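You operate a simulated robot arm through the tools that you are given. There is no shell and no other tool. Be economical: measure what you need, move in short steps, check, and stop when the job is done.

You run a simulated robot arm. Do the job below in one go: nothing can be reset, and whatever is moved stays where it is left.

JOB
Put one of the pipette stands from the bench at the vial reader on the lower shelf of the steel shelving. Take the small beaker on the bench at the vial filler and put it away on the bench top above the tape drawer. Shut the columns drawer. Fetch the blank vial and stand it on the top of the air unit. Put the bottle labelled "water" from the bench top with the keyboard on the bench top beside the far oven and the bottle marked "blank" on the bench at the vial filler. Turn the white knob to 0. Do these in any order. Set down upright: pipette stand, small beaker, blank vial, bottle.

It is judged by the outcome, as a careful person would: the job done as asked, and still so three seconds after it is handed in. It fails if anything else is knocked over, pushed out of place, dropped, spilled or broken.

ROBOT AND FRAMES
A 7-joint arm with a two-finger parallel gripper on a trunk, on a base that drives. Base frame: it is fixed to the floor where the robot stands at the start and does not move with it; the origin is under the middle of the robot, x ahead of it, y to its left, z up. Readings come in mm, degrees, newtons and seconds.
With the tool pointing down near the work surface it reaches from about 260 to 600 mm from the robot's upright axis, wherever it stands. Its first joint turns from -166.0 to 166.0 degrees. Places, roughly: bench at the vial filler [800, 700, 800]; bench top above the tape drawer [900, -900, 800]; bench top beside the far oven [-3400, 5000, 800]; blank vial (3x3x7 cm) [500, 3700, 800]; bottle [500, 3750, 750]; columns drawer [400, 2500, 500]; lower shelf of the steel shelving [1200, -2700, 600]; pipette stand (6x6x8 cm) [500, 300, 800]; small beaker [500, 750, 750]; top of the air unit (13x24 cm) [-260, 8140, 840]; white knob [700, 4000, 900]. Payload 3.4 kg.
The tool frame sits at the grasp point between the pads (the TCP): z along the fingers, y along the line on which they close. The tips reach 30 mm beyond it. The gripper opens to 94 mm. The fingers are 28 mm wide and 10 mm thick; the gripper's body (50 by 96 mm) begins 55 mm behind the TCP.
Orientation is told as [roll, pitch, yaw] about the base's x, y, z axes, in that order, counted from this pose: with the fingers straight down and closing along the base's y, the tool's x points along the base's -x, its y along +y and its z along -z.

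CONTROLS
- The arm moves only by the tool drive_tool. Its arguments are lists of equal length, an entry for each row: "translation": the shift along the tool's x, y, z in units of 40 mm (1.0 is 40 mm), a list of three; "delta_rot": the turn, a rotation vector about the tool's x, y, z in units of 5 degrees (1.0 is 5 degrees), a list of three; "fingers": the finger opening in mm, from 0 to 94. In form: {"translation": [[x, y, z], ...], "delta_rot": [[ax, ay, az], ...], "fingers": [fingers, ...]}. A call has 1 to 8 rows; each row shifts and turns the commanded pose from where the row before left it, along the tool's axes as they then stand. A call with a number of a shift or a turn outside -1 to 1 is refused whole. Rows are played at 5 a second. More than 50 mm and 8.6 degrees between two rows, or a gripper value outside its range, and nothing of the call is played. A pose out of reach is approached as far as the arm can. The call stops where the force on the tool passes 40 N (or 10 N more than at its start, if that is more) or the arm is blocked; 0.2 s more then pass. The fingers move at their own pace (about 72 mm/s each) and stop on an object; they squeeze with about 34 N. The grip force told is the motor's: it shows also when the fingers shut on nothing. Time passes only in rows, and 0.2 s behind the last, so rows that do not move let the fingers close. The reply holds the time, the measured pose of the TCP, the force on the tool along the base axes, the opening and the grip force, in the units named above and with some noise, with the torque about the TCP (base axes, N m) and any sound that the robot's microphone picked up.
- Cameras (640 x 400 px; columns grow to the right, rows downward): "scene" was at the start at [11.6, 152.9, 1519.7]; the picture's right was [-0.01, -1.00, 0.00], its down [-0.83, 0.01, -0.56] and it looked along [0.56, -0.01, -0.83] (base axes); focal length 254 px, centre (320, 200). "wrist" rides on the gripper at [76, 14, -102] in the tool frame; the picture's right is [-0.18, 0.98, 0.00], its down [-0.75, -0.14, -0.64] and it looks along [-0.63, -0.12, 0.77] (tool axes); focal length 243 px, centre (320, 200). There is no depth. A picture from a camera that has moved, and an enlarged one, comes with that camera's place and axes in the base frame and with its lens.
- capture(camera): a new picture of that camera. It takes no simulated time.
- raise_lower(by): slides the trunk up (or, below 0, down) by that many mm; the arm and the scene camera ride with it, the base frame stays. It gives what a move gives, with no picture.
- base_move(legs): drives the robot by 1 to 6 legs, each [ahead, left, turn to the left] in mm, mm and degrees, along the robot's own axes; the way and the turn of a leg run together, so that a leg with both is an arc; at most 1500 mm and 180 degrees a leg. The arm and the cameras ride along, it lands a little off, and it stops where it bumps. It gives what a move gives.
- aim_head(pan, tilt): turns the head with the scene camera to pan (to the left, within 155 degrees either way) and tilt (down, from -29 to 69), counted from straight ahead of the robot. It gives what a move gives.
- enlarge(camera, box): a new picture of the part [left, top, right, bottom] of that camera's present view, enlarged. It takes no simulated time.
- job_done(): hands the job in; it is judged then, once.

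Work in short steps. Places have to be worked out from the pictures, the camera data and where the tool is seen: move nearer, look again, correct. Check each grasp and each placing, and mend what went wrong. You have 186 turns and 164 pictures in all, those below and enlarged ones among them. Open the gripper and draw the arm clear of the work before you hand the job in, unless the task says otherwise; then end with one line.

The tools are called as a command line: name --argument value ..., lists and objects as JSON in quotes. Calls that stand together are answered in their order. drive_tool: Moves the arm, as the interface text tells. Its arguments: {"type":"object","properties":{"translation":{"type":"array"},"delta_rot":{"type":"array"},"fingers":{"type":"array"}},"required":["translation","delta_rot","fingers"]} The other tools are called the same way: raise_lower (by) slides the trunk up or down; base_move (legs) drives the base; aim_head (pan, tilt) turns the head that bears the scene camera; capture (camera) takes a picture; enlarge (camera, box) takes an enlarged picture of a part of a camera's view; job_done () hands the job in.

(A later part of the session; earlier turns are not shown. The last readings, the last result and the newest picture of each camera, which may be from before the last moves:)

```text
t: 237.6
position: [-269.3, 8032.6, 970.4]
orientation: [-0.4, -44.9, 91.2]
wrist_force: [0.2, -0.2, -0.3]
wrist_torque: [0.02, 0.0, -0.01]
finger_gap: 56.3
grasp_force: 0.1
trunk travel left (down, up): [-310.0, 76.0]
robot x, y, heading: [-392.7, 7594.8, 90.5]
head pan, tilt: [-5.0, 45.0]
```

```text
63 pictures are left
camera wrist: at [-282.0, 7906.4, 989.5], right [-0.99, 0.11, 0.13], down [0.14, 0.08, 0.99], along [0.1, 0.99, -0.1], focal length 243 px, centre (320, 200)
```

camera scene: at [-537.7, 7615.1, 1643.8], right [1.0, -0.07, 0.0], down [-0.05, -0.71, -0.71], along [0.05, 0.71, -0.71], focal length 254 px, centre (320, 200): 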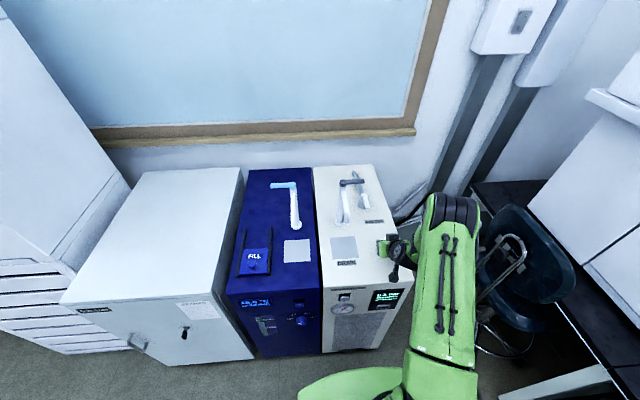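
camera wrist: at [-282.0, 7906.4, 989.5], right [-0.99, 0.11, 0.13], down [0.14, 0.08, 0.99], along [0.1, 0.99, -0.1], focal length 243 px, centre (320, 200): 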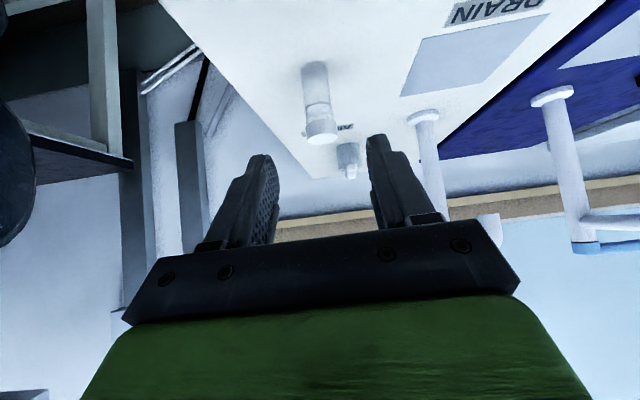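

The vial stands upright on the air unit. I back away down the aisle and look toward the far oven benches (-x side).

base_move --legs '[[-1400, 450, 0], [-1200, 0, -0.8]]'

aim_head --pan 90 --tilt 20

capture --camera "scene"

```text
t: 250.6
position: [-698.7, 5435.4, 969.8]
orientation: [-0.4, -44.8, 89.5]
wrist_force: [0.3, -0.6, -0.4]
wrist_torque: [0.0, 0.03, -0.03]
finger_gap: 56.0
grasp_force: 0.1
trunk travel left (down, up): [-310.0, 76.0]
robot x, y, heading: [-833.6, 4997.7, 89.6]
head pan, tilt: [-5.0, 45.0]
```

```text
t: 252.3
position: [-698.7, 5435.3, 970.0]
orientation: [-0.4, -44.9, 89.7]
wrist_force: [-0.3, -0.3, -0.6]
wrist_torque: [0.01, 0.0, 0.01]
finger_gap: 56.3
grasp_force: 0.1
trunk travel left (down, up): [-310.0, 76.0]
robot x, y, heading: [-838.6, 4997.9, 89.4]
head pan, tilt: [90.0, 20.0]
```

```text
62 pictures are left
camera scene: at [-1079.8, 4944.7, 1682.9], right [0.01, 1.0, 0.0], down [0.34, 0.0, -0.94], along [-0.94, 0.01, -0.34], focal length 254 px, centre (320, 200)
```

scene: 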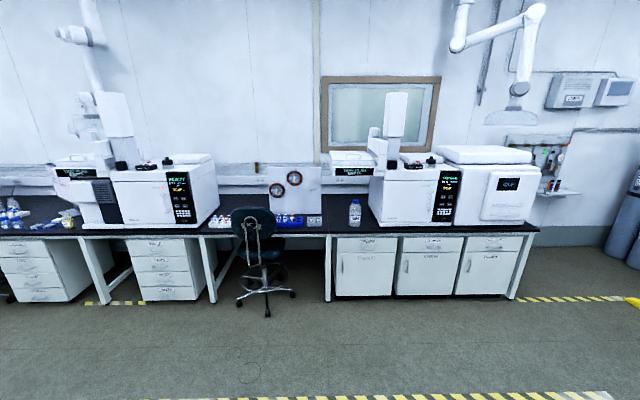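

The far oven is the right-hand one, and the bench beside it (around y≈5000) has a bottle on it. I enlarge.

enlarge --camera "scene" --box '[220, 140, 480, 310]'

```text
2.35 times, centred on (350, 225) of scene
camera zoom: at [-1079.8, 4944.7, 1682.9], right [0.01, 1.0, 0.0], down [0.34, 0.0, -0.94], along [-0.94, 0.01, -0.34], focal length 597 px, centre (249, 141)
```

zoom: 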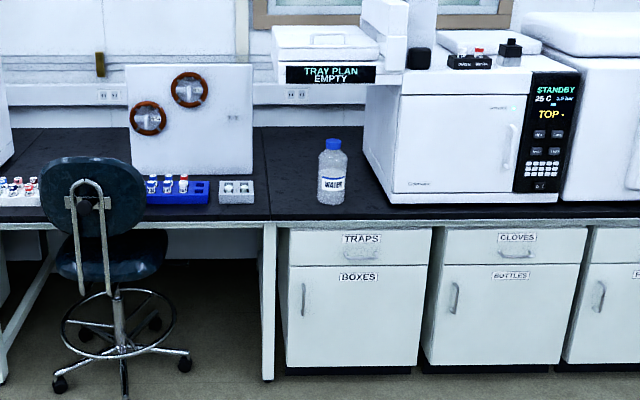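

An existing bottle stands there at about (-3036, 5262); I'll use the free spot at about (-3020, 5120). Now I fetch the WATER bottle: I turn back, make the tool vertical, and approach high.

base_move --legs '[[0, 0, -89.5], [550, -770, 0]]'

raise_lower --by 76

drive_tool --translation '[[0, 0, 0], [0, 0, 0], [0, 0, 0], [0, 0, 0], [0, 0, 0], [0, 0, 0], [0, 0, 0], [0, 0, 0]]' --delta_rot '[[0, 1, 0], [0, 1, 0], [0, 1, 0], [0, 1, 0], [0, 1, 0], [0, 1, 0], [0, 1, 0], [0, 1, 0]]' --fingers '[70, 80, 94, 94, 94, 94, 94, 94]'

drive_tool --translation '[[0, 0.05, 0], [-0.5, 0, 0], [-0.5, 0, 0], [0, 0, 0]]' --delta_rot '[[0, 0.98, 0], [0.08, 0, 0], [0, 0, 0], [0, 0, 0]]' --fingers '[94, 94, 94, 94]'

aim_head --pan 0 --tilt 45

capture --camera "scene"

```text
t: 261.1
position: [161.6, 4067.1, 970.6]
orientation: [-0.3, -44.9, -0.7]
wrist_force: [-0.8, 0.4, 0.3]
wrist_torque: [-0.02, -0.01, -0.02]
finger_gap: 55.8
grasp_force: 0.1
trunk travel left (down, up): [-310.0, 76.0]
robot x, y, heading: [-273.3, 4208.6, -1.1]
head pan, tilt: [90.0, 20.0]
```

```text
t: 262.3
position: [161.5, 4068.4, 1046.4]
orientation: [-0.4, -44.8, -0.7]
wrist_force: [-0.1, 0.2, 0.8]
wrist_torque: [-0.03, 0.01, 0.02]
finger_gap: 56.1
grasp_force: 0.1
trunk travel left (down, up): [-386.0, 0.0]
robot x, y, heading: [-275.8, 4208.6, -1.1]
head pan, tilt: [90.0, 20.0]
```

```text
t: 264.1
position: [161.7, 4069.0, 1043.9]
orientation: [-0.4, -4.7, -1.0]
wrist_force: [0.0, -0.5, 0.2]
wrist_torque: [0.03, -0.02, 0.01]
finger_gap: 94.2
grasp_force: 0.0
trunk travel left (down, up): [-386.0, 0.0]
robot x, y, heading: [-275.9, 4206.1, -1.0]
head pan, tilt: [90.0, 20.0]
```

```text
t: 265.1
position: [203.0, 4069.5, 1044.6]
orientation: [-0.7, 0.1, -1.1]
wrist_force: [-0.5, 0.1, -0.1]
wrist_torque: [-0.01, 0.02, 0.03]
finger_gap: 93.9
grasp_force: 0.0
trunk travel left (down, up): [-386.0, 0.0]
robot x, y, heading: [-271.7, 4207.0, -1.2]
head pan, tilt: [90.0, 20.0]
```

```text
t: 266.7
position: [201.8, 4069.2, 1043.0]
orientation: [-0.8, 0.0, -1.0]
wrist_force: [-1.3, 0.6, 0.4]
wrist_torque: [-0.01, -0.01, -0.02]
finger_gap: 94.0
grasp_force: 0.1
trunk travel left (down, up): [-386.0, 0.0]
robot x, y, heading: [-271.8, 4205.0, -1.1]
head pan, tilt: [0.0, 45.0]
```

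```text
60 pictures are left
camera scene: at [-249.4, 4359.9, 1719.6], right [-0.02, -1.0, 0.0], down [-0.71, 0.01, -0.71], along [0.71, -0.01, -0.71], focal length 254 px, centre (320, 200)
```

scene: 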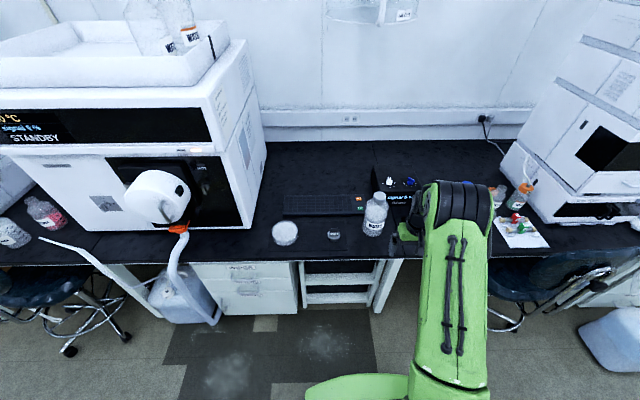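

I drive ahead so the tool is above the WATER cap (tips ≈1013, cap ≈965), and look with the wrist camera.

base_move --legs '[[285, 15, 1.1]]'

capture --camera "wrist"

enlarge --camera "scene" --box '[260, 130, 460, 280]'

```text
t: 268.7
position: [490.2, 4094.2, 1044.3]
orientation: [-0.7, 0.1, 0.3]
wrist_force: [-0.3, 0.0, -0.4]
wrist_torque: [0.01, 0.03, 0.01]
finger_gap: 94.0
grasp_force: 0.1
trunk travel left (down, up): [-386.0, 0.0]
robot x, y, heading: [9.8, 4217.7, 0.5]
head pan, tilt: [0.0, 45.0]
```

```text
59 pictures are left
camera wrist: at [412.4, 4108.3, 1146.5], right [0.18, 0.98, -0.01], down [0.76, -0.13, 0.64], along [0.63, -0.12, -0.77], focal length 243 px, centre (320, 200)
```

wrist: 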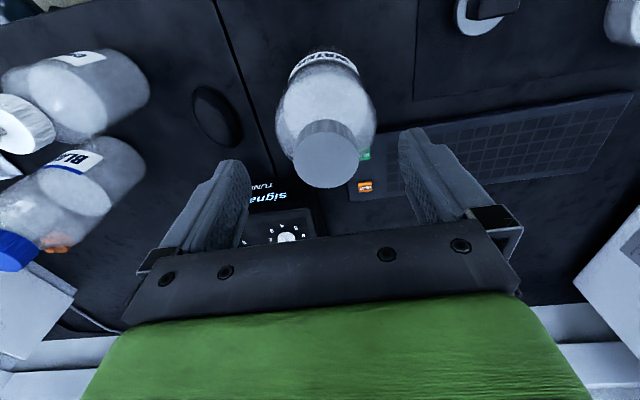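

```text
2.67 times, centred on (360, 205) of scene
camera zoom: at [30.6, 4373.4, 1719.6], right [0.01, -1.0, 0.0], down [-0.71, 0.0, -0.71], along [0.71, 0.0, -0.71], focal length 676 px, centre (213, 187)
```

zoom: 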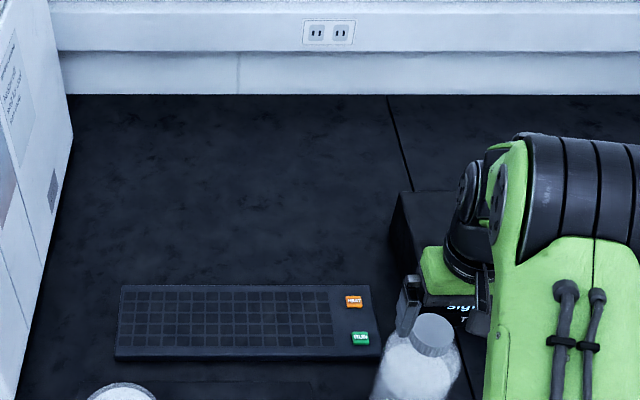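

The cap top is at (519, 4092, ~970). I align the tool and descend so the fingers span the cap (TCP z≈962).

drive_tool --translation '[[-0.72, -0.06, 0], [0, 0, 0.5], [0, 0, 0.5], [0, 0, 0.5], [0, 0, 0]]' --delta_rot '[[0, 0, 0], [0, 0, 0], [0, 0, 0], [0, 0, 0], [0, 0, 0]]' --fingers '[90, 90, 90, 90, 90]'

capture --camera "wrist"

```text
t: 269.9
position: [515.8, 4091.1, 982.4]
orientation: [-0.7, 0.0, 0.4]
wrist_force: [-0.9, 0.3, 0.3]
wrist_torque: [0.01, 0.02, -0.01]
finger_gap: 89.9
grasp_force: 0.0
trunk travel left (down, up): [-386.0, 0.0]
robot x, y, heading: [6.9, 4226.0, 0.4]
head pan, tilt: [0.0, 45.0]
```

```text
57 pictures are left
camera wrist: at [439.4, 4106.6, 1084.7], right [0.18, 0.98, -0.01], down [0.75, -0.13, 0.64], along [0.63, -0.12, -0.77], focal length 243 px, centre (320, 200)
```

wrist: 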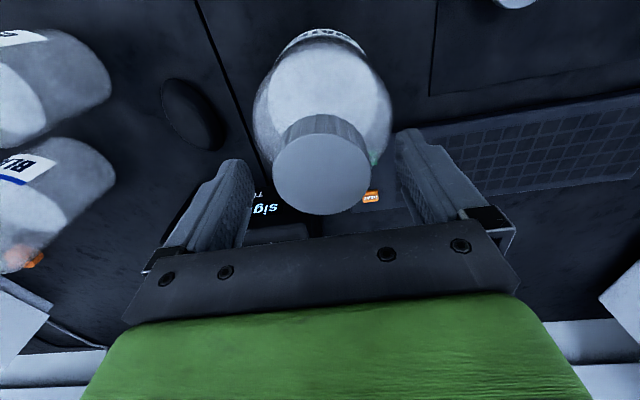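

Centred on the cap. I descend ~22 mm more and close.

drive_tool --translation '[[0.05, 0.05, 0.3], [0, 0, 0.25], [0, 0, 0], [0, 0, 0], [0, 0, 0], [0, 0, 0], [0, 0, 0]]' --delta_rot '[[0, 0, 0], [0, 0, 0], [0, 0, 0], [0, 0, 0], [0, 0, 0], [0, 0, 0], [0, 0, 0]]' --fingers '[90, 90, 80, 66, 54, 46, 44]'

capture --camera "wrist"

```text
t: 271.3
position: [517.3, 4093.1, 969.7]
orientation: [-0.8, -1.1, 0.6]
wrist_force: [-2.8, 2.6, 36.5]
wrist_torque: [0.15, 0.74, 0.43]
finger_gap: 65.0
grasp_force: 34.1
trunk travel left (down, up): [-386.0, 0.0]
robot x, y, heading: [8.4, 4220.3, 0.1]
head pan, tilt: [0.0, 45.0]
stopped in row 7: the force on the tool passed its limit at 42 N (the readings are from after the stop); the commanded pose is now the measured one
```

```text
56 pictures are left
camera wrist: at [439.1, 4108.8, 1070.5], right [0.17, 0.98, -0.01], down [0.74, -0.12, 0.66], along [0.65, -0.12, -0.75], focal length 243 px, centre (320, 200)
```

wrist: 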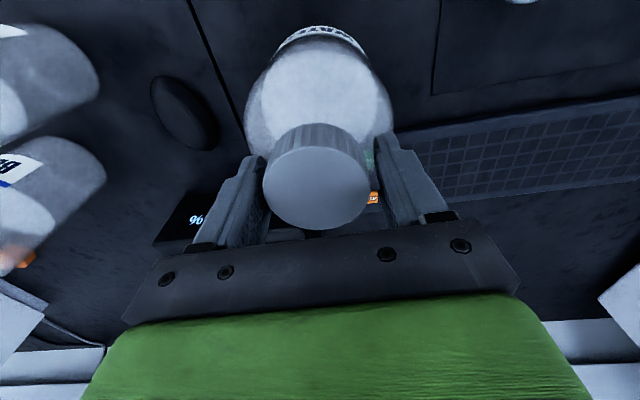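

The fingers stopped at 65 mm with upward force, so they may be pressing on the shoulder. I zoom in to see what they touch.

enlarge --camera "wrist" --box '[220, 90, 420, 250]'

enlarge --camera "scene" --box '[340, 190, 440, 290]'

```text
2.50 times, centred on (320, 170) of wrist
camera zoom: at [439.1, 4108.8, 1070.5], right [0.17, 0.98, -0.01], down [0.74, -0.12, 0.66], along [0.65, -0.12, -0.75], focal length 606 px, centre (320, 275)
```

zoom: 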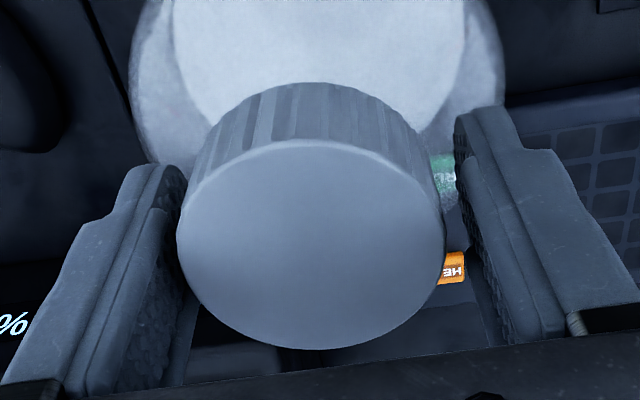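

```text
4.00 times, centred on (390, 240) of scene
camera zoom: at [23.5, 4375.2, 1719.6], right [0.01, -1.0, 0.0], down [-0.7, -0.01, -0.71], along [0.71, 0.0, -0.7], focal length 1014 px, centre (40, 40)
```

zoom: 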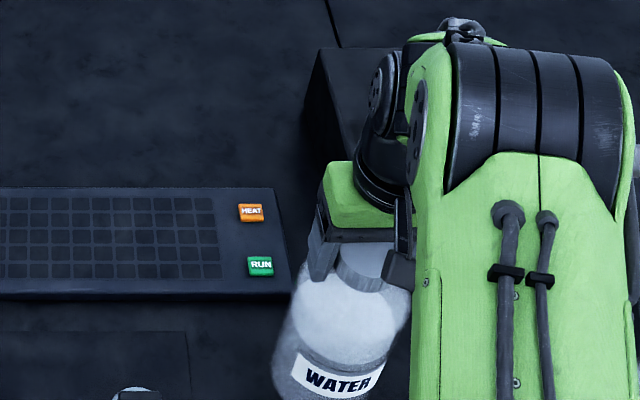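

The cap is ≈54 mm and the tips were on the shoulder. I open, raise 7 mm so the tips sit on the cap only, and close again.

drive_tool --translation '[[0, 0, -0.05], [0, 0, -0.12], [0, 0, 0], [0, 0, 0], [0, 0, 0], [0, 0, 0], [0, 0, 0]]' --delta_rot '[[0, 0.2, 0], [0, 0, 0], [0, 0, 0], [0, 0, 0], [0, 0, 0], [0, 0, 0], [0, 0, 0]]' --fingers '[78, 80, 70, 60, 50, 44, 42]'

enlarge --camera "wrist" --box '[220, 90, 420, 250]'

```text
t: 272.9
position: [519.0, 4094.2, 973.2]
orientation: [-0.9, 0.1, 0.5]
wrist_force: [5.8, -0.4, 34.3]
wrist_torque: [1.03, 0.42, 0.28]
finger_gap: 56.8
grasp_force: 33.6
trunk travel left (down, up): [-386.0, 0.0]
robot x, y, heading: [11.2, 4220.8, 0.4]
head pan, tilt: [0.0, 45.0]
```

```text
2.50 times, centred on (320, 170) of wrist
camera zoom: at [442.9, 4109.1, 1076.4], right [0.18, 0.98, -0.01], down [0.76, -0.13, 0.64], along [0.63, -0.12, -0.77], focal length 606 px, centre (320, 275)
```

zoom: 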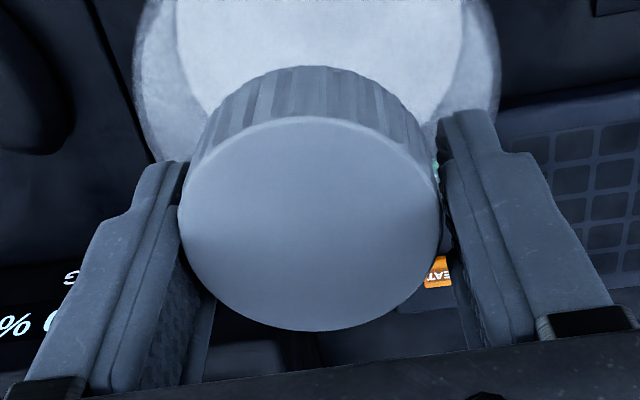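

Still ~34 N upward, so I open slightly, go up another 6 mm, and close once more.

drive_tool --translation '[[0, 0, 0], [0, 0, -0.08], [0, 0, -0.08], [0, 0, 0], [0, 0, 0]]' --delta_rot '[[0, 0, 0], [0, 0, 0], [0, 0, 0], [0, 0, 0], [0, 0, 0]]' --fingers '[70, 74, 74, 74, 74]'

drive_tool --translation '[[0, 0, 0], [0, 0, 0], [0, 0, 0], [0, 0, 0], [0, 0, 0]]' --delta_rot '[[0, 0, 0], [0, 0, 0], [0, 0, 0], [0, 0, 0], [0, 0, 0]]' --fingers '[64, 54, 46, 42, 40]'

capture --camera "wrist"

```text
t: 274.1
position: [518.5, 4093.7, 976.7]
orientation: [-0.7, 0.7, 0.4]
wrist_force: [0.4, 0.5, -0.7]
wrist_torque: [0.0, -0.03, -0.01]
finger_gap: 74.3
grasp_force: 0.1
trunk travel left (down, up): [-386.0, 0.0]
robot x, y, heading: [10.0, 4219.8, 0.3]
head pan, tilt: [0.0, 45.0]
```

```text
t: 275.3
position: [518.9, 4093.8, 977.6]
orientation: [-0.7, 0.6, 0.5]
wrist_force: [-0.4, 1.6, 0.9]
wrist_torque: [0.09, 0.05, 0.02]
finger_gap: 54.8
grasp_force: 34.5
trunk travel left (down, up): [-386.0, 0.0]
robot x, y, heading: [7.3, 4220.9, 0.2]
head pan, tilt: [0.0, 45.0]
```

```text
52 pictures are left
camera wrist: at [442.8, 4108.2, 1081.2], right [0.18, 0.98, -0.01], down [0.76, -0.13, 0.64], along [0.62, -0.12, -0.77], focal length 243 px, centre (320, 200)
```

wrist: 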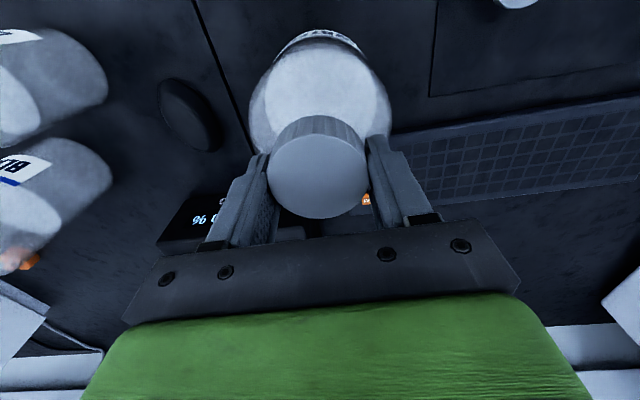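

A clean grip on the cap (54.8 mm, no vertical force). I lift 70 mm slowly with the arm and check.

drive_tool --translation '[[0, 0, -0.15], [0, 0, -0.3], [0, 0, -0.3], [0, 0, -0.4], [0, 0, -0.4], [0, 0, -0.3], [0, 0, 0]]' --delta_rot '[[0, 0, 0], [0, 0, 0], [0, 0, 0], [0, 0, 0], [0, 0, 0], [0, 0, 0], [0, 0, 0]]' --fingers '[40, 40, 40, 40, 40, 40, 40]'

capture --camera "wrist"

```text
t: 276.9
position: [519.9, 4093.0, 1051.0]
orientation: [-0.8, 0.7, 0.4]
wrist_force: [-0.7, -0.2, -12.8]
wrist_torque: [0.01, -0.01, 0.0]
finger_gap: 51.5
grasp_force: 34.1
trunk travel left (down, up): [-386.0, 0.0]
robot x, y, heading: [8.6, 4219.4, 0.4]
head pan, tilt: [0.0, 45.0]
```

```text
51 pictures are left
camera wrist: at [443.5, 4107.3, 1153.9], right [0.18, 0.98, -0.01], down [0.76, -0.13, 0.63], along [0.62, -0.12, -0.77], focal length 243 px, centre (320, 200)
```

wrist: 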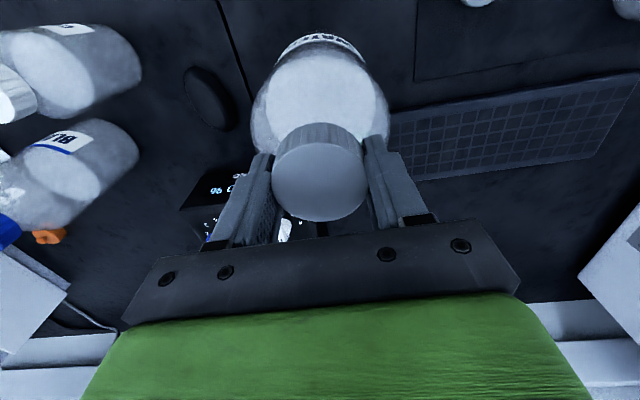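

The load is ~12.8 N. The opening changed by 3 mm, so I check for slow slipping by waiting a moment and looking again.

drive_tool --translation '[[0, 0, 0], [0, 0, 0], [0, 0, 0], [0, 0, 0], [0, 0, 0], [0, 0, 0], [0, 0, 0], [0, 0, 0]]' --delta_rot '[[0, 0, 0], [0, 0, 0], [0, 0, 0], [0, 0, 0], [0, 0, 0], [0, 0, 0], [0, 0, 0], [0, 0, 0]]' --fingers '[36, 36, 36, 36, 36, 36, 36, 36]'

enlarge --camera "wrist" --box '[220, 90, 420, 250]'

```text
t: 278.7
position: [519.7, 4092.2, 1049.1]
orientation: [-0.7, 0.8, 0.3]
wrist_force: [0.6, -0.6, -12.6]
wrist_torque: [0.01, -0.01, 0.01]
finger_gap: 51.7
grasp_force: 34.2
trunk travel left (down, up): [-386.0, 0.0]
robot x, y, heading: [8.5, 4222.5, 0.2]
head pan, tilt: [0.0, 45.0]
```

```text
2.50 times, centred on (320, 170) of wrist
camera zoom: at [443.5, 4107.2, 1153.9], right [0.18, 0.98, -0.01], down [0.76, -0.13, 0.63], along [0.62, -0.12, -0.77], focal length 606 px, centre (320, 275)
```

zoom: 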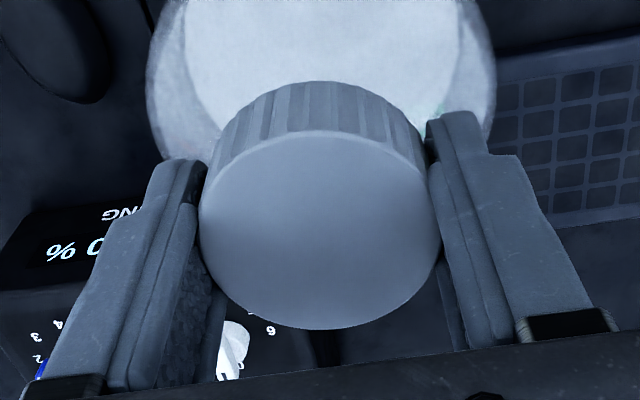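

The grip is stable now. I back into the aisle, turn 180°, and drive to the far-oven bench with the bottle ~65 mm above bench height.

base_move --legs '[[-800, 0, 0], [0, 0, 180], [650, -390, 0], [650, -380, 0]]'

aim_head --pan 0 --tilt 40

capture --camera "scene"

```text
t: 297.5
position: [-2552.0, 5205.2, 1050.7]
orientation: [-0.7, 0.7, 177.9]
wrist_force: [-0.2, 0.4, -13.1]
wrist_torque: [-0.01, 0.04, 0.01]
finger_gap: 51.6
grasp_force: 34.4
trunk travel left (down, up): [-386.0, 0.0]
robot x, y, heading: [-2046.7, 5057.1, 177.9]
head pan, tilt: [0.0, 45.0]
```

```text
t: 298.2
position: [-2551.8, 5205.3, 1050.7]
orientation: [-0.7, 0.7, 177.8]
wrist_force: [-0.3, -0.3, -12.7]
wrist_torque: [-0.03, 0.06, -0.01]
finger_gap: 51.6
grasp_force: 34.0
trunk travel left (down, up): [-386.0, 0.0]
robot x, y, heading: [-2044.6, 5055.2, 177.6]
head pan, tilt: [0.0, 40.0]
```

```text
49 pictures are left
camera scene: at [-2079.8, 4907.0, 1726.8], right [0.04, 1.0, 0.0], down [0.64, -0.03, -0.77], along [-0.76, 0.03, -0.64], focal length 254 px, centre (320, 200)
```

scene: 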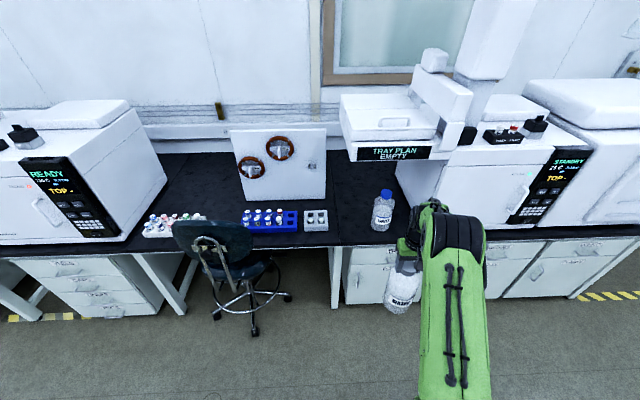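

A tray overhangs the bench there (front at x≈-3008, z≈1164), so the wrist must stay in front of it. I move nearer to measure the bench edge and the tray better.

base_move --legs '[[240, 100, 2.2]]'

capture --camera "wrist"

aim_head --pan -5 --tilt 45

capture --camera "scene"

```text
t: 300.1
position: [-2799.5, 5088.9, 1049.9]
orientation: [-0.8, 0.6, -179.8]
wrist_force: [-0.2, 0.1, -13.2]
wrist_torque: [-0.06, 0.05, 0.01]
finger_gap: 51.7
grasp_force: 33.8
trunk travel left (down, up): [-386.0, 0.0]
robot x, y, heading: [-2292.1, 4959.3, -179.7]
head pan, tilt: [0.0, 40.0]
```

```text
48 pictures are left
camera wrist: at [-2725.0, 5073.9, 1153.7], right [-0.18, -0.98, -0.01], down [-0.76, 0.13, 0.63], along [-0.62, 0.13, -0.77], focal length 243 px, centre (320, 200)
```

wrist: 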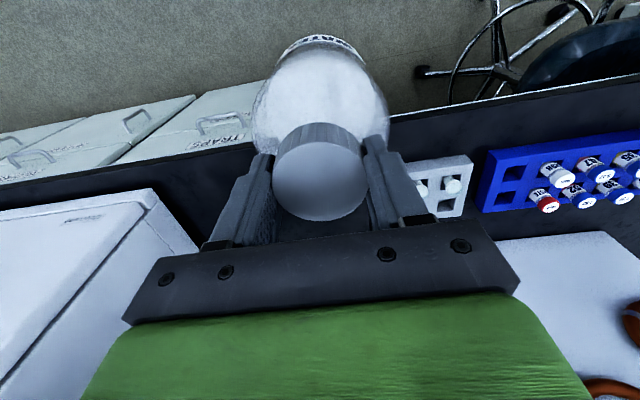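

```text
t: 300.7
position: [-2800.0, 5089.8, 1049.7]
orientation: [-0.6, 0.8, -179.8]
wrist_force: [-0.4, 0.1, -12.8]
wrist_torque: [-0.01, 0.0, 0.03]
finger_gap: 51.7
grasp_force: 34.4
trunk travel left (down, up): [-386.0, 0.0]
robot x, y, heading: [-2292.1, 4963.8, -180.2]
head pan, tilt: [-5.0, 45.0]
```

```text
47 pictures are left
camera scene: at [-2311.9, 4817.3, 1719.6], right [0.08, 1.0, 0.0], down [0.71, -0.06, -0.71], along [-0.7, 0.06, -0.71], focal length 254 px, centre (320, 200)
```

scene: 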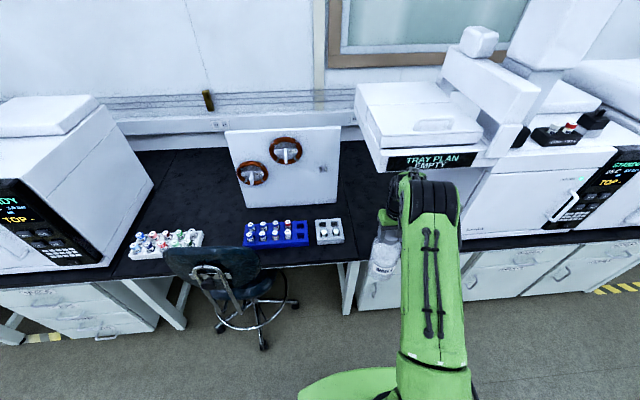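

The overhanging tray (front x≈-2940, bottom ≈1195) would meet a vertical wrist. I'll take the bottle back to its bench, set it down on its original spot, and regrasp the cap with a 45° tool.

base_move --legs '[[-1200, 0, 0], [0, 0, -180], [700, -740, 0]]'

aim_head --pan 0 --tilt 45

capture --camera "scene"

```text
t: 319.1
position: [120.4, 4072.9, 1050.5]
orientation: [-0.7, 0.8, -0.6]
wrist_force: [0.2, 0.7, -12.4]
wrist_torque: [0.03, -0.04, 0.0]
finger_gap: 51.2
grasp_force: 33.8
trunk travel left (down, up): [-386.0, 0.0]
robot x, y, heading: [-388.9, 4205.8, -0.6]
head pan, tilt: [-5.0, 45.0]
```

```text
t: 319.7
position: [118.6, 4071.5, 1050.0]
orientation: [-0.7, 0.8, -0.5]
wrist_force: [-0.5, -0.2, -12.3]
wrist_torque: [0.03, -0.01, -0.03]
finger_gap: 51.6
grasp_force: 34.5
trunk travel left (down, up): [-386.0, 0.0]
robot x, y, heading: [-384.9, 4205.7, -0.8]
head pan, tilt: [0.0, 45.0]
```

```text
46 pictures are left
camera scene: at [-362.9, 4360.4, 1719.6], right [-0.01, -1.0, 0.0], down [-0.71, 0.01, -0.71], along [0.71, -0.01, -0.71], focal length 254 px, centre (320, 200)
```

scene: 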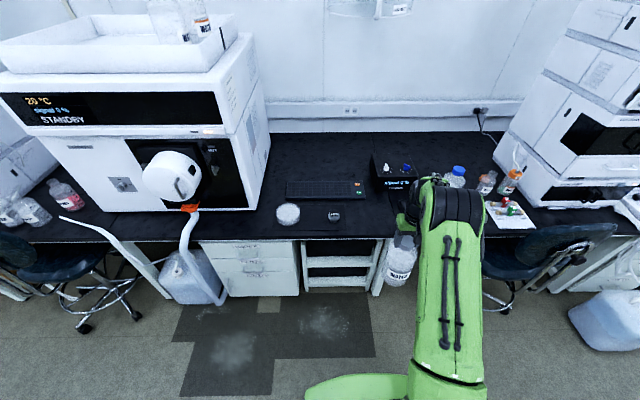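

I drive ahead so the bottle is back over its original spot.

base_move --legs '[[394, 18, 0.6]]'

drive_tool --translation '[[0, 0, 0.4], [0, 0, 0.4], [0, 0, 0.3], [0, 0, 0.2], [0, 0, 0]]' --delta_rot '[[0, 0, 0], [0, 0, 0], [0, 0, 0], [0, 0, 0], [0, 0, 0]]' --fingers '[36, 36, 36, 36, 36]'

```text
t: 322.2
position: [517.7, 4102.4, 1050.5]
orientation: [-0.7, 0.7, 0.7]
wrist_force: [0.2, 0.0, -12.1]
wrist_torque: [0.0, -0.01, 0.0]
finger_gap: 51.4
grasp_force: 34.7
trunk travel left (down, up): [-386.0, 0.0]
robot x, y, heading: [11.1, 4226.3, 0.5]
head pan, tilt: [0.0, 45.0]
```

```text
t: 323.4
position: [517.7, 4099.0, 996.3]
orientation: [-0.7, 0.7, 0.7]
wrist_force: [0.3, 0.5, -12.4]
wrist_torque: [0.0, 0.01, 0.03]
finger_gap: 51.5
grasp_force: 34.0
trunk travel left (down, up): [-386.0, 0.0]
robot x, y, heading: [13.3, 4228.5, 0.8]
head pan, tilt: [0.0, 45.0]
```

It's clear so far. I step down in 2 mm steps for touchdown (expected at TCP ≈984).

drive_tool --translation '[[0, 0, 0.08], [0, 0, 0.08], [0, 0, 0.05], [0, 0, 0.05], [0, 0, 0.05], [0, 0, 0.05], [0, 0, 0]]' --delta_rot '[[0, 0, 0], [0, 0, 0], [0, 0, 0], [0, 0, 0], [0, 0, 0], [0, 0, 0], [0, 0, 0]]' --fingers '[36, 36, 36, 36, 36, 36, 36]'

```text
t: 325.0
position: [516.1, 4100.9, 983.1]
orientation: [-0.7, 0.7, 0.7]
wrist_force: [0.5, 0.1, -12.9]
wrist_torque: [0.02, 0.02, 0.01]
finger_gap: 51.2
grasp_force: 33.8
trunk travel left (down, up): [-386.0, 0.0]
robot x, y, heading: [6.7, 4226.8, 0.5]
head pan, tilt: [0.0, 45.0]
```

drive_tool --translation '[[0, 0, 0.04], [0, 0, 0.04], [0, 0, 0.04], [0, 0, 0.04], [0, 0, 0]]' --delta_rot '[[0, 0, 0], [0, 0, 0], [0, 0, 0], [0, 0, 0], [0, 0, 0]]' --fingers '[36, 36, 36, 36, 36]'

```text
t: 326.2
position: [515.9, 4099.3, 979.1]
orientation: [-0.7, 0.5, 0.7]
wrist_force: [1.4, -6.8, 21.5]
wrist_torque: [0.17, -0.24, -0.01]
finger_gap: 51.7
grasp_force: 33.9
trunk travel left (down, up): [-386.0, 0.0]
robot x, y, heading: [10.5, 4224.5, 0.5]
head pan, tilt: [0.0, 45.0]
```

Touchdown felt. I release, go up, then tilt the tool 45° while moving back.

drive_tool --translation '[[0, 0, -0.04], [0, 0, 0], [0, 0, 0], [0, 0, 0], [0, 0, -0.5], [0, 0, -0.8], [0, 0, -0.8], [0, 0, 0]]' --delta_rot '[[0, 0, 0], [0, 0, 0], [0, 0, 0], [0, 0, 0], [0, 0, 0], [0, 0, 0], [0, 0, 0], [0, 0, 0]]' --fingers '[46, 60, 76, 84, 84, 84, 84, 84]'

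drive_tool --translation '[[0.25, 0, 0], [0.25, 0, 0], [0.25, 0, 0], [0.25, 0, 0], [0.25, 0, 0], [0.25, 0, 0], [0.25, 0, 0], [0.25, 0, 0]]' --delta_rot '[[0, -1, 0], [0, -1, 0], [0, -1, 0], [0, -1, 0], [0, -1, 0], [0, -1, 0], [0, -1, 0], [0, -1, 0]]' --fingers '[84, 84, 84, 84, 84, 84, 84, 84]'

capture --camera "wrist"

```text
t: 328.0
position: [517.3, 4102.1, 1063.0]
orientation: [-0.8, 0.8, 0.7]
wrist_force: [-0.2, -0.3, -1.0]
wrist_torque: [0.03, 0.01, -0.02]
finger_gap: 83.7
grasp_force: 0.0
trunk travel left (down, up): [-386.0, 0.0]
robot x, y, heading: [8.2, 4225.6, 0.7]
head pan, tilt: [0.0, 45.0]
```

```text
t: 329.8
position: [440.8, 4101.1, 1039.7]
orientation: [-0.9, -39.3, 1.3]
wrist_force: [0.7, 0.8, -0.5]
wrist_torque: [0.01, -0.02, 0.0]
finger_gap: 84.1
grasp_force: 0.1
trunk travel left (down, up): [-386.0, 0.0]
robot x, y, heading: [7.2, 4225.1, 0.6]
head pan, tilt: [0.0, 45.0]
```

```text
45 pictures are left
camera wrist: at [316.2, 4113.6, 1071.8], right [0.13, 0.99, 0.1], down [0.18, -0.13, 0.98], along [0.98, -0.11, -0.19], focal length 243 px, centre (320, 200)
```

wrist: 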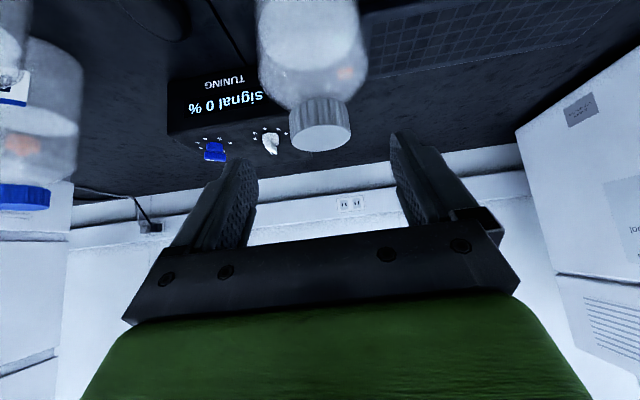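

The cap is at (520, 4099), top ≈973. With the tool leaned 40°, I bring the fingertip pads across the cap only (TCP ≈ (505, 4099, 979)).

drive_tool --translation '[[-0.27, -0.09, 0.3], [0, 0, 0.6], [0, 0, 0.6], [0, 0, 0.4], [0, 0, 0.29], [0, 0, 0]]' --delta_rot '[[0, 0, 0], [0, 0, 0], [0, 0, 0], [0, 0, 0], [0, 0, 0], [0, 0, 0]]' --fingers '[84, 84, 84, 84, 84, 84]'

capture --camera "wrist"

```text
t: 331.2
position: [507.0, 4096.7, 981.0]
orientation: [-0.9, -39.3, 1.4]
wrist_force: [0.5, 0.1, -0.3]
wrist_torque: [0.02, -0.02, 0.0]
finger_gap: 84.2
grasp_force: 0.1
trunk travel left (down, up): [-386.0, 0.0]
robot x, y, heading: [8.4, 4223.2, 0.4]
head pan, tilt: [0.0, 45.0]
```

```text
44 pictures are left
camera wrist: at [381.8, 4110.2, 1012.3], right [0.13, 0.99, 0.1], down [0.18, -0.13, 0.98], along [0.98, -0.11, -0.19], focal length 243 px, centre (320, 200)
```

wrist: 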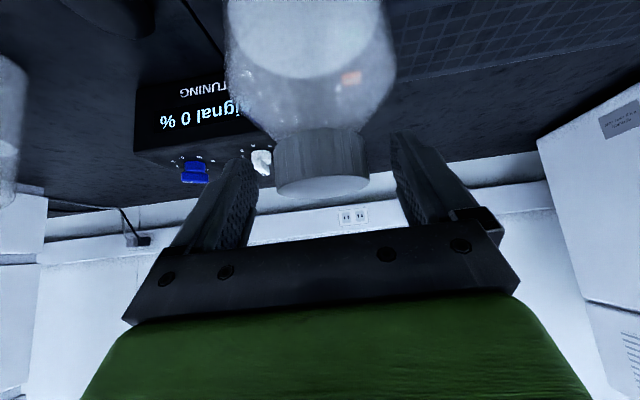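

The cap is centred between the fingertips. I close.

drive_tool --translation '[[0, 0, 0], [0, 0, 0], [0, 0, 0], [0, 0, 0], [0, 0, 0], [0, 0, 0]]' --delta_rot '[[0, 0, 0], [0, 0, 0], [0, 0, 0], [0, 0, 0], [0, 0, 0], [0, 0, 0]]' --fingers '[74, 64, 54, 46, 40, 36]'

enlarge --camera "wrist" --box '[220, 90, 420, 250]'

```text
t: 332.6
position: [505.8, 4097.9, 980.7]
orientation: [-0.8, -39.2, 1.2]
wrist_force: [0.1, 3.1, 0.0]
wrist_torque: [0.93, -0.02, 0.12]
finger_gap: 51.3
grasp_force: 33.8
trunk travel left (down, up): [-386.0, 0.0]
robot x, y, heading: [5.3, 4226.9, 0.6]
head pan, tilt: [0.0, 45.0]
```

```text
2.50 times, centred on (320, 170) of wrist
camera zoom: at [381.9, 4110.9, 1012.3], right [0.13, 0.99, 0.11], down [0.18, -0.13, 0.98], along [0.98, -0.11, -0.19], focal length 606 px, centre (320, 275)
```

zoom: 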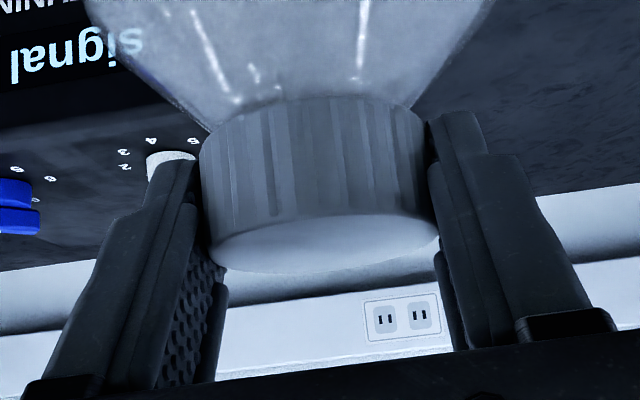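

A good grip. I lift 70 mm straight up slowly.

drive_tool --translation '[[-0.08, 0, -0.097], [-0.16, 0, -0.194], [-0.16, 0, -0.194], [-0.16, 0, -0.194], [-0.16, 0, -0.194], [-0.16, 0, -0.194], [-0.16, 0, -0.194], [0, 0, 0]]' --delta_rot '[[0, 0, 0], [0, 0, 0], [0, 0, 0], [0, 0, 0], [0, 0, 0], [0, 0, 0], [0, 0, 0], [0, 0, 0]]' --fingers '[36, 36, 36, 36, 36, 36, 36, 36]'

capture --camera "wrist"

```text
t: 334.4
position: [506.2, 4096.2, 1043.1]
orientation: [-0.9, -39.2, 1.3]
wrist_force: [1.1, -0.4, -13.2]
wrist_torque: [0.0, 0.11, 0.03]
finger_gap: 51.2
grasp_force: 33.8
trunk travel left (down, up): [-386.0, 0.0]
robot x, y, heading: [5.5, 4228.3, 0.7]
head pan, tilt: [0.0, 45.0]
```

```text
42 pictures are left
camera wrist: at [382.1, 4109.5, 1075.7], right [0.13, 0.99, 0.1], down [0.18, -0.13, 0.98], along [0.97, -0.11, -0.19], focal length 243 px, centre (320, 200)
```

wrist: 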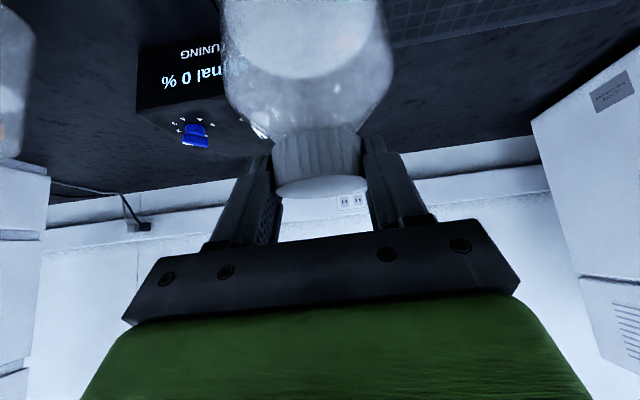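

Held upright (13 N). I repeat the drive to the far-oven bench.

base_move --legs '[[-800, 0, -0.6], [0, 0, 180], [650, -370, 0], [650, -330, 0]]'

aim_head --pan -5 --tilt 45

capture --camera "scene"

```text
t: 353.1
position: [-2563.4, 5088.2, 1044.8]
orientation: [-1.0, -39.2, -180.0]
wrist_force: [0.0, 0.9, -11.6]
wrist_torque: [-0.01, -0.13, 0.0]
finger_gap: 51.2
grasp_force: 34.1
trunk travel left (down, up): [-386.0, 0.0]
robot x, y, heading: [-2065.6, 4945.7, 179.8]
head pan, tilt: [0.0, 45.0]
```

```text
t: 353.8
position: [-2562.0, 5086.0, 1043.4]
orientation: [-0.9, -39.1, -180.1]
wrist_force: [-0.5, -0.6, -12.3]
wrist_torque: [0.0, -0.12, -0.04]
finger_gap: 51.4
grasp_force: 34.3
trunk travel left (down, up): [-386.0, 0.0]
robot x, y, heading: [-2069.2, 4943.4, 179.5]
head pan, tilt: [-5.0, 45.0]
```

```text
41 pictures are left
camera scene: at [-2090.4, 4804.8, 1719.6], right [0.1, 1.0, 0.0], down [0.7, -0.07, -0.71], along [-0.7, 0.07, -0.71], focal length 254 px, centre (320, 200)
```

scene: 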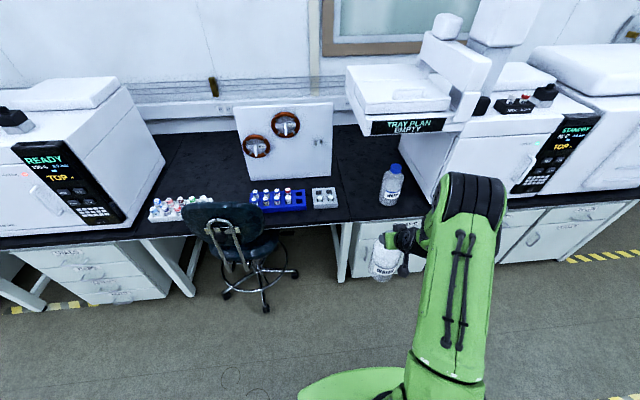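

Existing bottle is at ≈(-3023, 5268), the rack edge at y≈4985, the bench edge at x≈-2886. I'll put mine at (-2985, 5120), driving ahead 410.

base_move --legs '[[280, -31, 0]]'

base_move --legs '[[130, 0, 0]]'

capture --camera "wrist"

capture --camera "scene"

```text
t: 355.8
position: [-2842.7, 5125.5, 1043.7]
orientation: [-1.0, -39.1, 179.7]
wrist_force: [-0.2, -1.0, -13.2]
wrist_torque: [-0.02, -0.08, -0.03]
finger_gap: 51.1
grasp_force: 34.1
trunk travel left (down, up): [-386.0, 0.0]
robot x, y, heading: [-2345.6, 4982.5, 178.9]
head pan, tilt: [-5.0, 45.0]
```

```text
t: 357.0
position: [-2970.6, 5129.7, 1043.5]
orientation: [-1.0, -39.1, 179.5]
wrist_force: [-0.3, -0.2, -12.6]
wrist_torque: [-0.01, -0.11, -0.03]
finger_gap: 51.4
grasp_force: 33.6
trunk travel left (down, up): [-386.0, 0.0]
robot x, y, heading: [-2479.2, 4985.8, 179.1]
head pan, tilt: [-5.0, 45.0]
```

```text
40 pictures are left
camera wrist: at [-2847.1, 5112.0, 1075.4], right [-0.16, -0.98, 0.1], down [-0.18, 0.13, 0.97], along [-0.97, 0.14, -0.2], focal length 243 px, centre (320, 200)
```

wrist: 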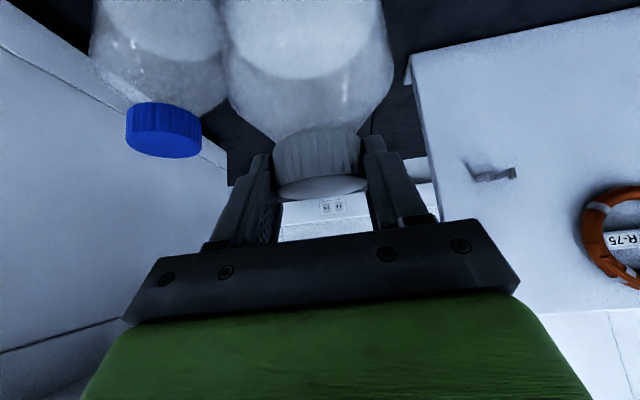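

```text
39 pictures are left
camera scene: at [-2500.8, 4842.6, 1719.6], right [0.11, 0.99, 0.0], down [0.7, -0.08, -0.71], along [-0.7, 0.07, -0.71], focal length 254 px, centre (320, 200)
```

scene: 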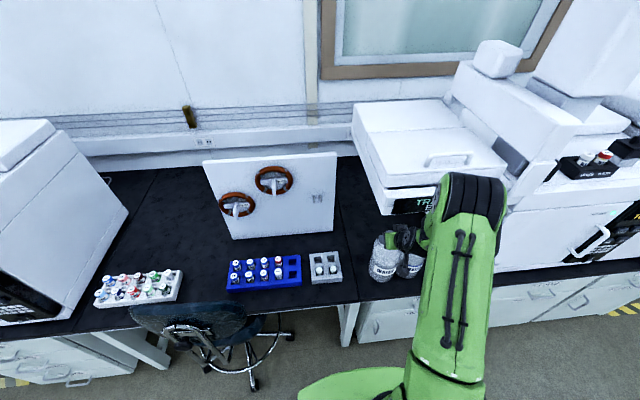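

The blue-capped bottle is closer than I'd like, so I shift 30 mm toward the rack side (tool +y) before lowering.

drive_tool --translation '[[0, 0.4, 0], [0, 0.35, 0], [0, 0, 0]]' --delta_rot '[[0, 0, 0], [0, 0, 0], [0, 0, 0]]' --fingers '[36, 36, 36]'

raise_lower --by -52

enlarge --camera "scene" --box '[280, 180, 440, 340]'

capture --camera "wrist"

```text
t: 357.8
position: [-2969.4, 5100.1, 1043.6]
orientation: [-0.9, -39.0, 179.5]
wrist_force: [0.0, 0.2, -12.8]
wrist_torque: [-0.03, -0.13, 0.01]
finger_gap: 51.2
grasp_force: 33.5
trunk travel left (down, up): [-386.0, 0.0]
robot x, y, heading: [-2478.6, 4984.8, 178.9]
head pan, tilt: [-5.0, 45.0]
```

```text
t: 358.8
position: [-2969.5, 5098.3, 990.9]
orientation: [-0.9, -39.1, 179.5]
wrist_force: [0.2, -0.5, -12.4]
wrist_torque: [-0.03, -0.15, 0.0]
finger_gap: 51.3
grasp_force: 33.7
trunk travel left (down, up): [-334.0, 52.0]
robot x, y, heading: [-2478.2, 4982.3, 178.7]
head pan, tilt: [-5.0, 45.0]
```

```text
2.50 times, centred on (360, 260) of scene
camera zoom: at [-2500.4, 4842.6, 1667.6], right [0.11, 0.99, 0.0], down [0.7, -0.08, -0.71], along [-0.7, 0.07, -0.71], focal length 634 px, centre (220, 50)
```

zoom: 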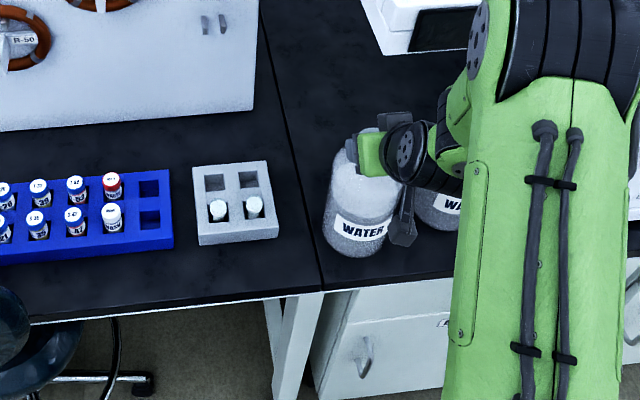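

```text
37 pictures are left
camera wrist: at [-2847.2, 5082.2, 1023.2], right [-0.16, -0.98, 0.1], down [-0.18, 0.13, 0.97], along [-0.97, 0.14, -0.2], focal length 243 px, centre (320, 200)
```

wrist: 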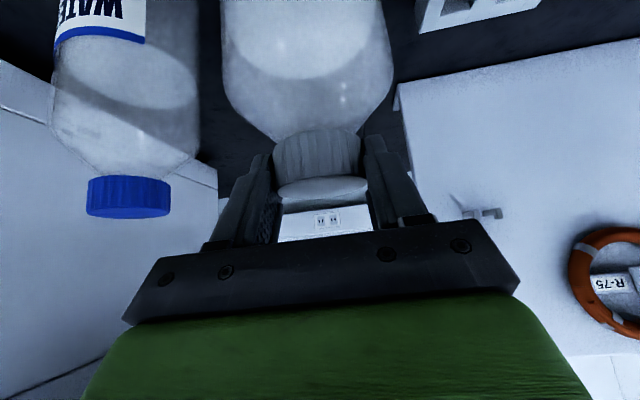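

Clear gaps on both sides now; the bottom is ~10 mm above the bench. I lower in 2 mm steps.

drive_tool --translation '[[0.032, 0, 0.039], [0.032, 0, 0.039], [0.032, 0, 0.039], [0.032, 0, 0.039], [0.032, 0, 0.039], [0, 0, 0]]' --delta_rot '[[0, 0, 0], [0, 0, 0], [0, 0, 0], [0, 0, 0], [0, 0, 0], [0, 0, 0]]' --fingers '[36, 36, 36, 36, 36, 36]'

```text
t: 360.2
position: [-2970.2, 5099.2, 982.2]
orientation: [-1.0, -39.1, 179.5]
wrist_force: [-0.4, -0.4, -8.3]
wrist_torque: [-0.17, -0.14, 0.05]
finger_gap: 51.1
grasp_force: 33.9
trunk travel left (down, up): [-334.0, 52.0]
robot x, y, heading: [-2479.1, 4982.2, 178.8]
head pan, tilt: [-5.0, 45.0]
```

Contact is just beginning (load down to 8 N). A couple of mm more.

drive_tool --translation '[[0.016, 0, 0.02], [0.016, 0, 0.02], [0, 0, 0]]' --delta_rot '[[0, 0, 0], [0, 0, 0], [0, 0, 0]]' --fingers '[36, 36, 36]'

```text
t: 361.0
position: [-2970.1, 5099.4, 981.6]
orientation: [-0.9, -39.5, 179.5]
wrist_force: [1.5, 1.8, 7.5]
wrist_torque: [-0.49, -0.36, 0.02]
finger_gap: 50.9
grasp_force: 34.5
trunk travel left (down, up): [-334.0, 52.0]
robot x, y, heading: [-2474.1, 4978.7, 178.6]
head pan, tilt: [-5.0, 45.0]
```

The bottle rests on the bench. I open and withdraw along the tool axis.

drive_tool --translation '[[0, 0, 0], [0, 0, 0], [0, 0, 0], [0, 0, -0.4], [0, 0, -0.7], [0, 0, -0.8], [0, 0, -0.8], [0, 0, 0]]' --delta_rot '[[0, 0, 0], [0, 0, 0], [0, 0, 0], [0, 0, 0], [0, 0, 0], [0, 0, 0], [0, 0, 0], [0, 0, 0]]' --fingers '[56, 68, 72, 72, 72, 72, 72, 72]'

capture --camera "wrist"

```text
t: 362.8
position: [-2900.7, 5096.4, 1064.9]
orientation: [-0.9, -39.2, 179.5]
wrist_force: [-0.3, -0.3, 0.0]
wrist_torque: [0.0, 0.01, -0.02]
finger_gap: 71.9
grasp_force: 0.1
trunk travel left (down, up): [-334.0, 52.0]
robot x, y, heading: [-2476.2, 4985.8, 179.0]
head pan, tilt: [-5.0, 45.0]
```

```text
36 pictures are left
camera wrist: at [-2777.6, 5080.3, 1096.2], right [-0.16, -0.98, 0.1], down [-0.18, 0.13, 0.97], along [-0.97, 0.14, -0.2], focal length 243 px, centre (320, 200)
```

wrist: 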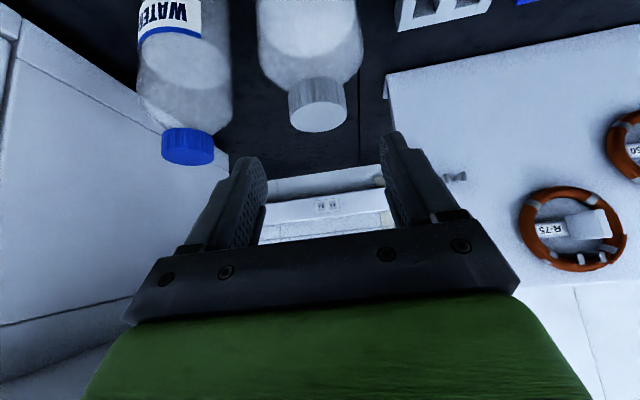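

WATER stands upright beside the far oven. Next is BLANK: I drive back to the keyboard bench, to about (-300, 3790).

base_move --legs '[[-1000, 0, 1], [0, 0, -180], [600, -600, 0], [560, -590, 0]]'

aim_head --pan 5 --tilt 45

capture --camera "scene"

```text
t: 383.3
position: [8.2, 3602.0, 1064.2]
orientation: [-0.9, -39.0, -3.2]
wrist_force: [0.2, -1.0, 0.2]
wrist_torque: [0.0, 0.03, -0.02]
finger_gap: 71.9
grasp_force: 0.1
trunk travel left (down, up): [-334.0, 52.0]
robot x, y, heading: [-410.8, 3734.7, -3.7]
head pan, tilt: [-5.0, 45.0]
```

```text
t: 384.0
position: [8.4, 3602.7, 1065.1]
orientation: [-0.9, -39.1, -3.2]
wrist_force: [0.0, 0.4, 0.0]
wrist_torque: [0.01, -0.04, 0.0]
finger_gap: 71.8
grasp_force: 0.1
trunk travel left (down, up): [-334.0, 52.0]
robot x, y, heading: [-408.7, 3735.1, -3.9]
head pan, tilt: [5.0, 45.0]
```

```text
35 pictures are left
camera scene: at [-378.6, 3894.1, 1668.3], right [0.02, -1.0, 0.0], down [-0.71, -0.01, -0.71], along [0.71, 0.01, -0.71], focal length 254 px, centre (320, 200)
```

scene: 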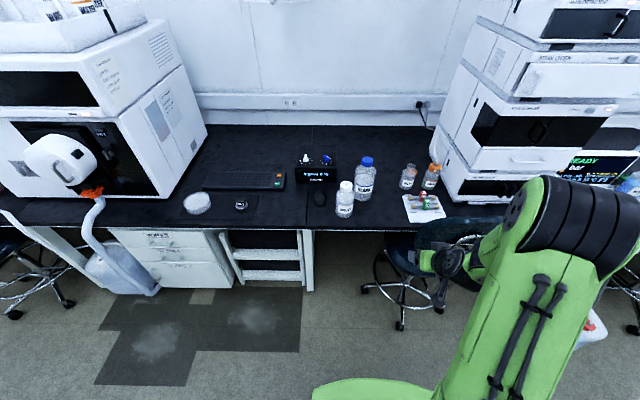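

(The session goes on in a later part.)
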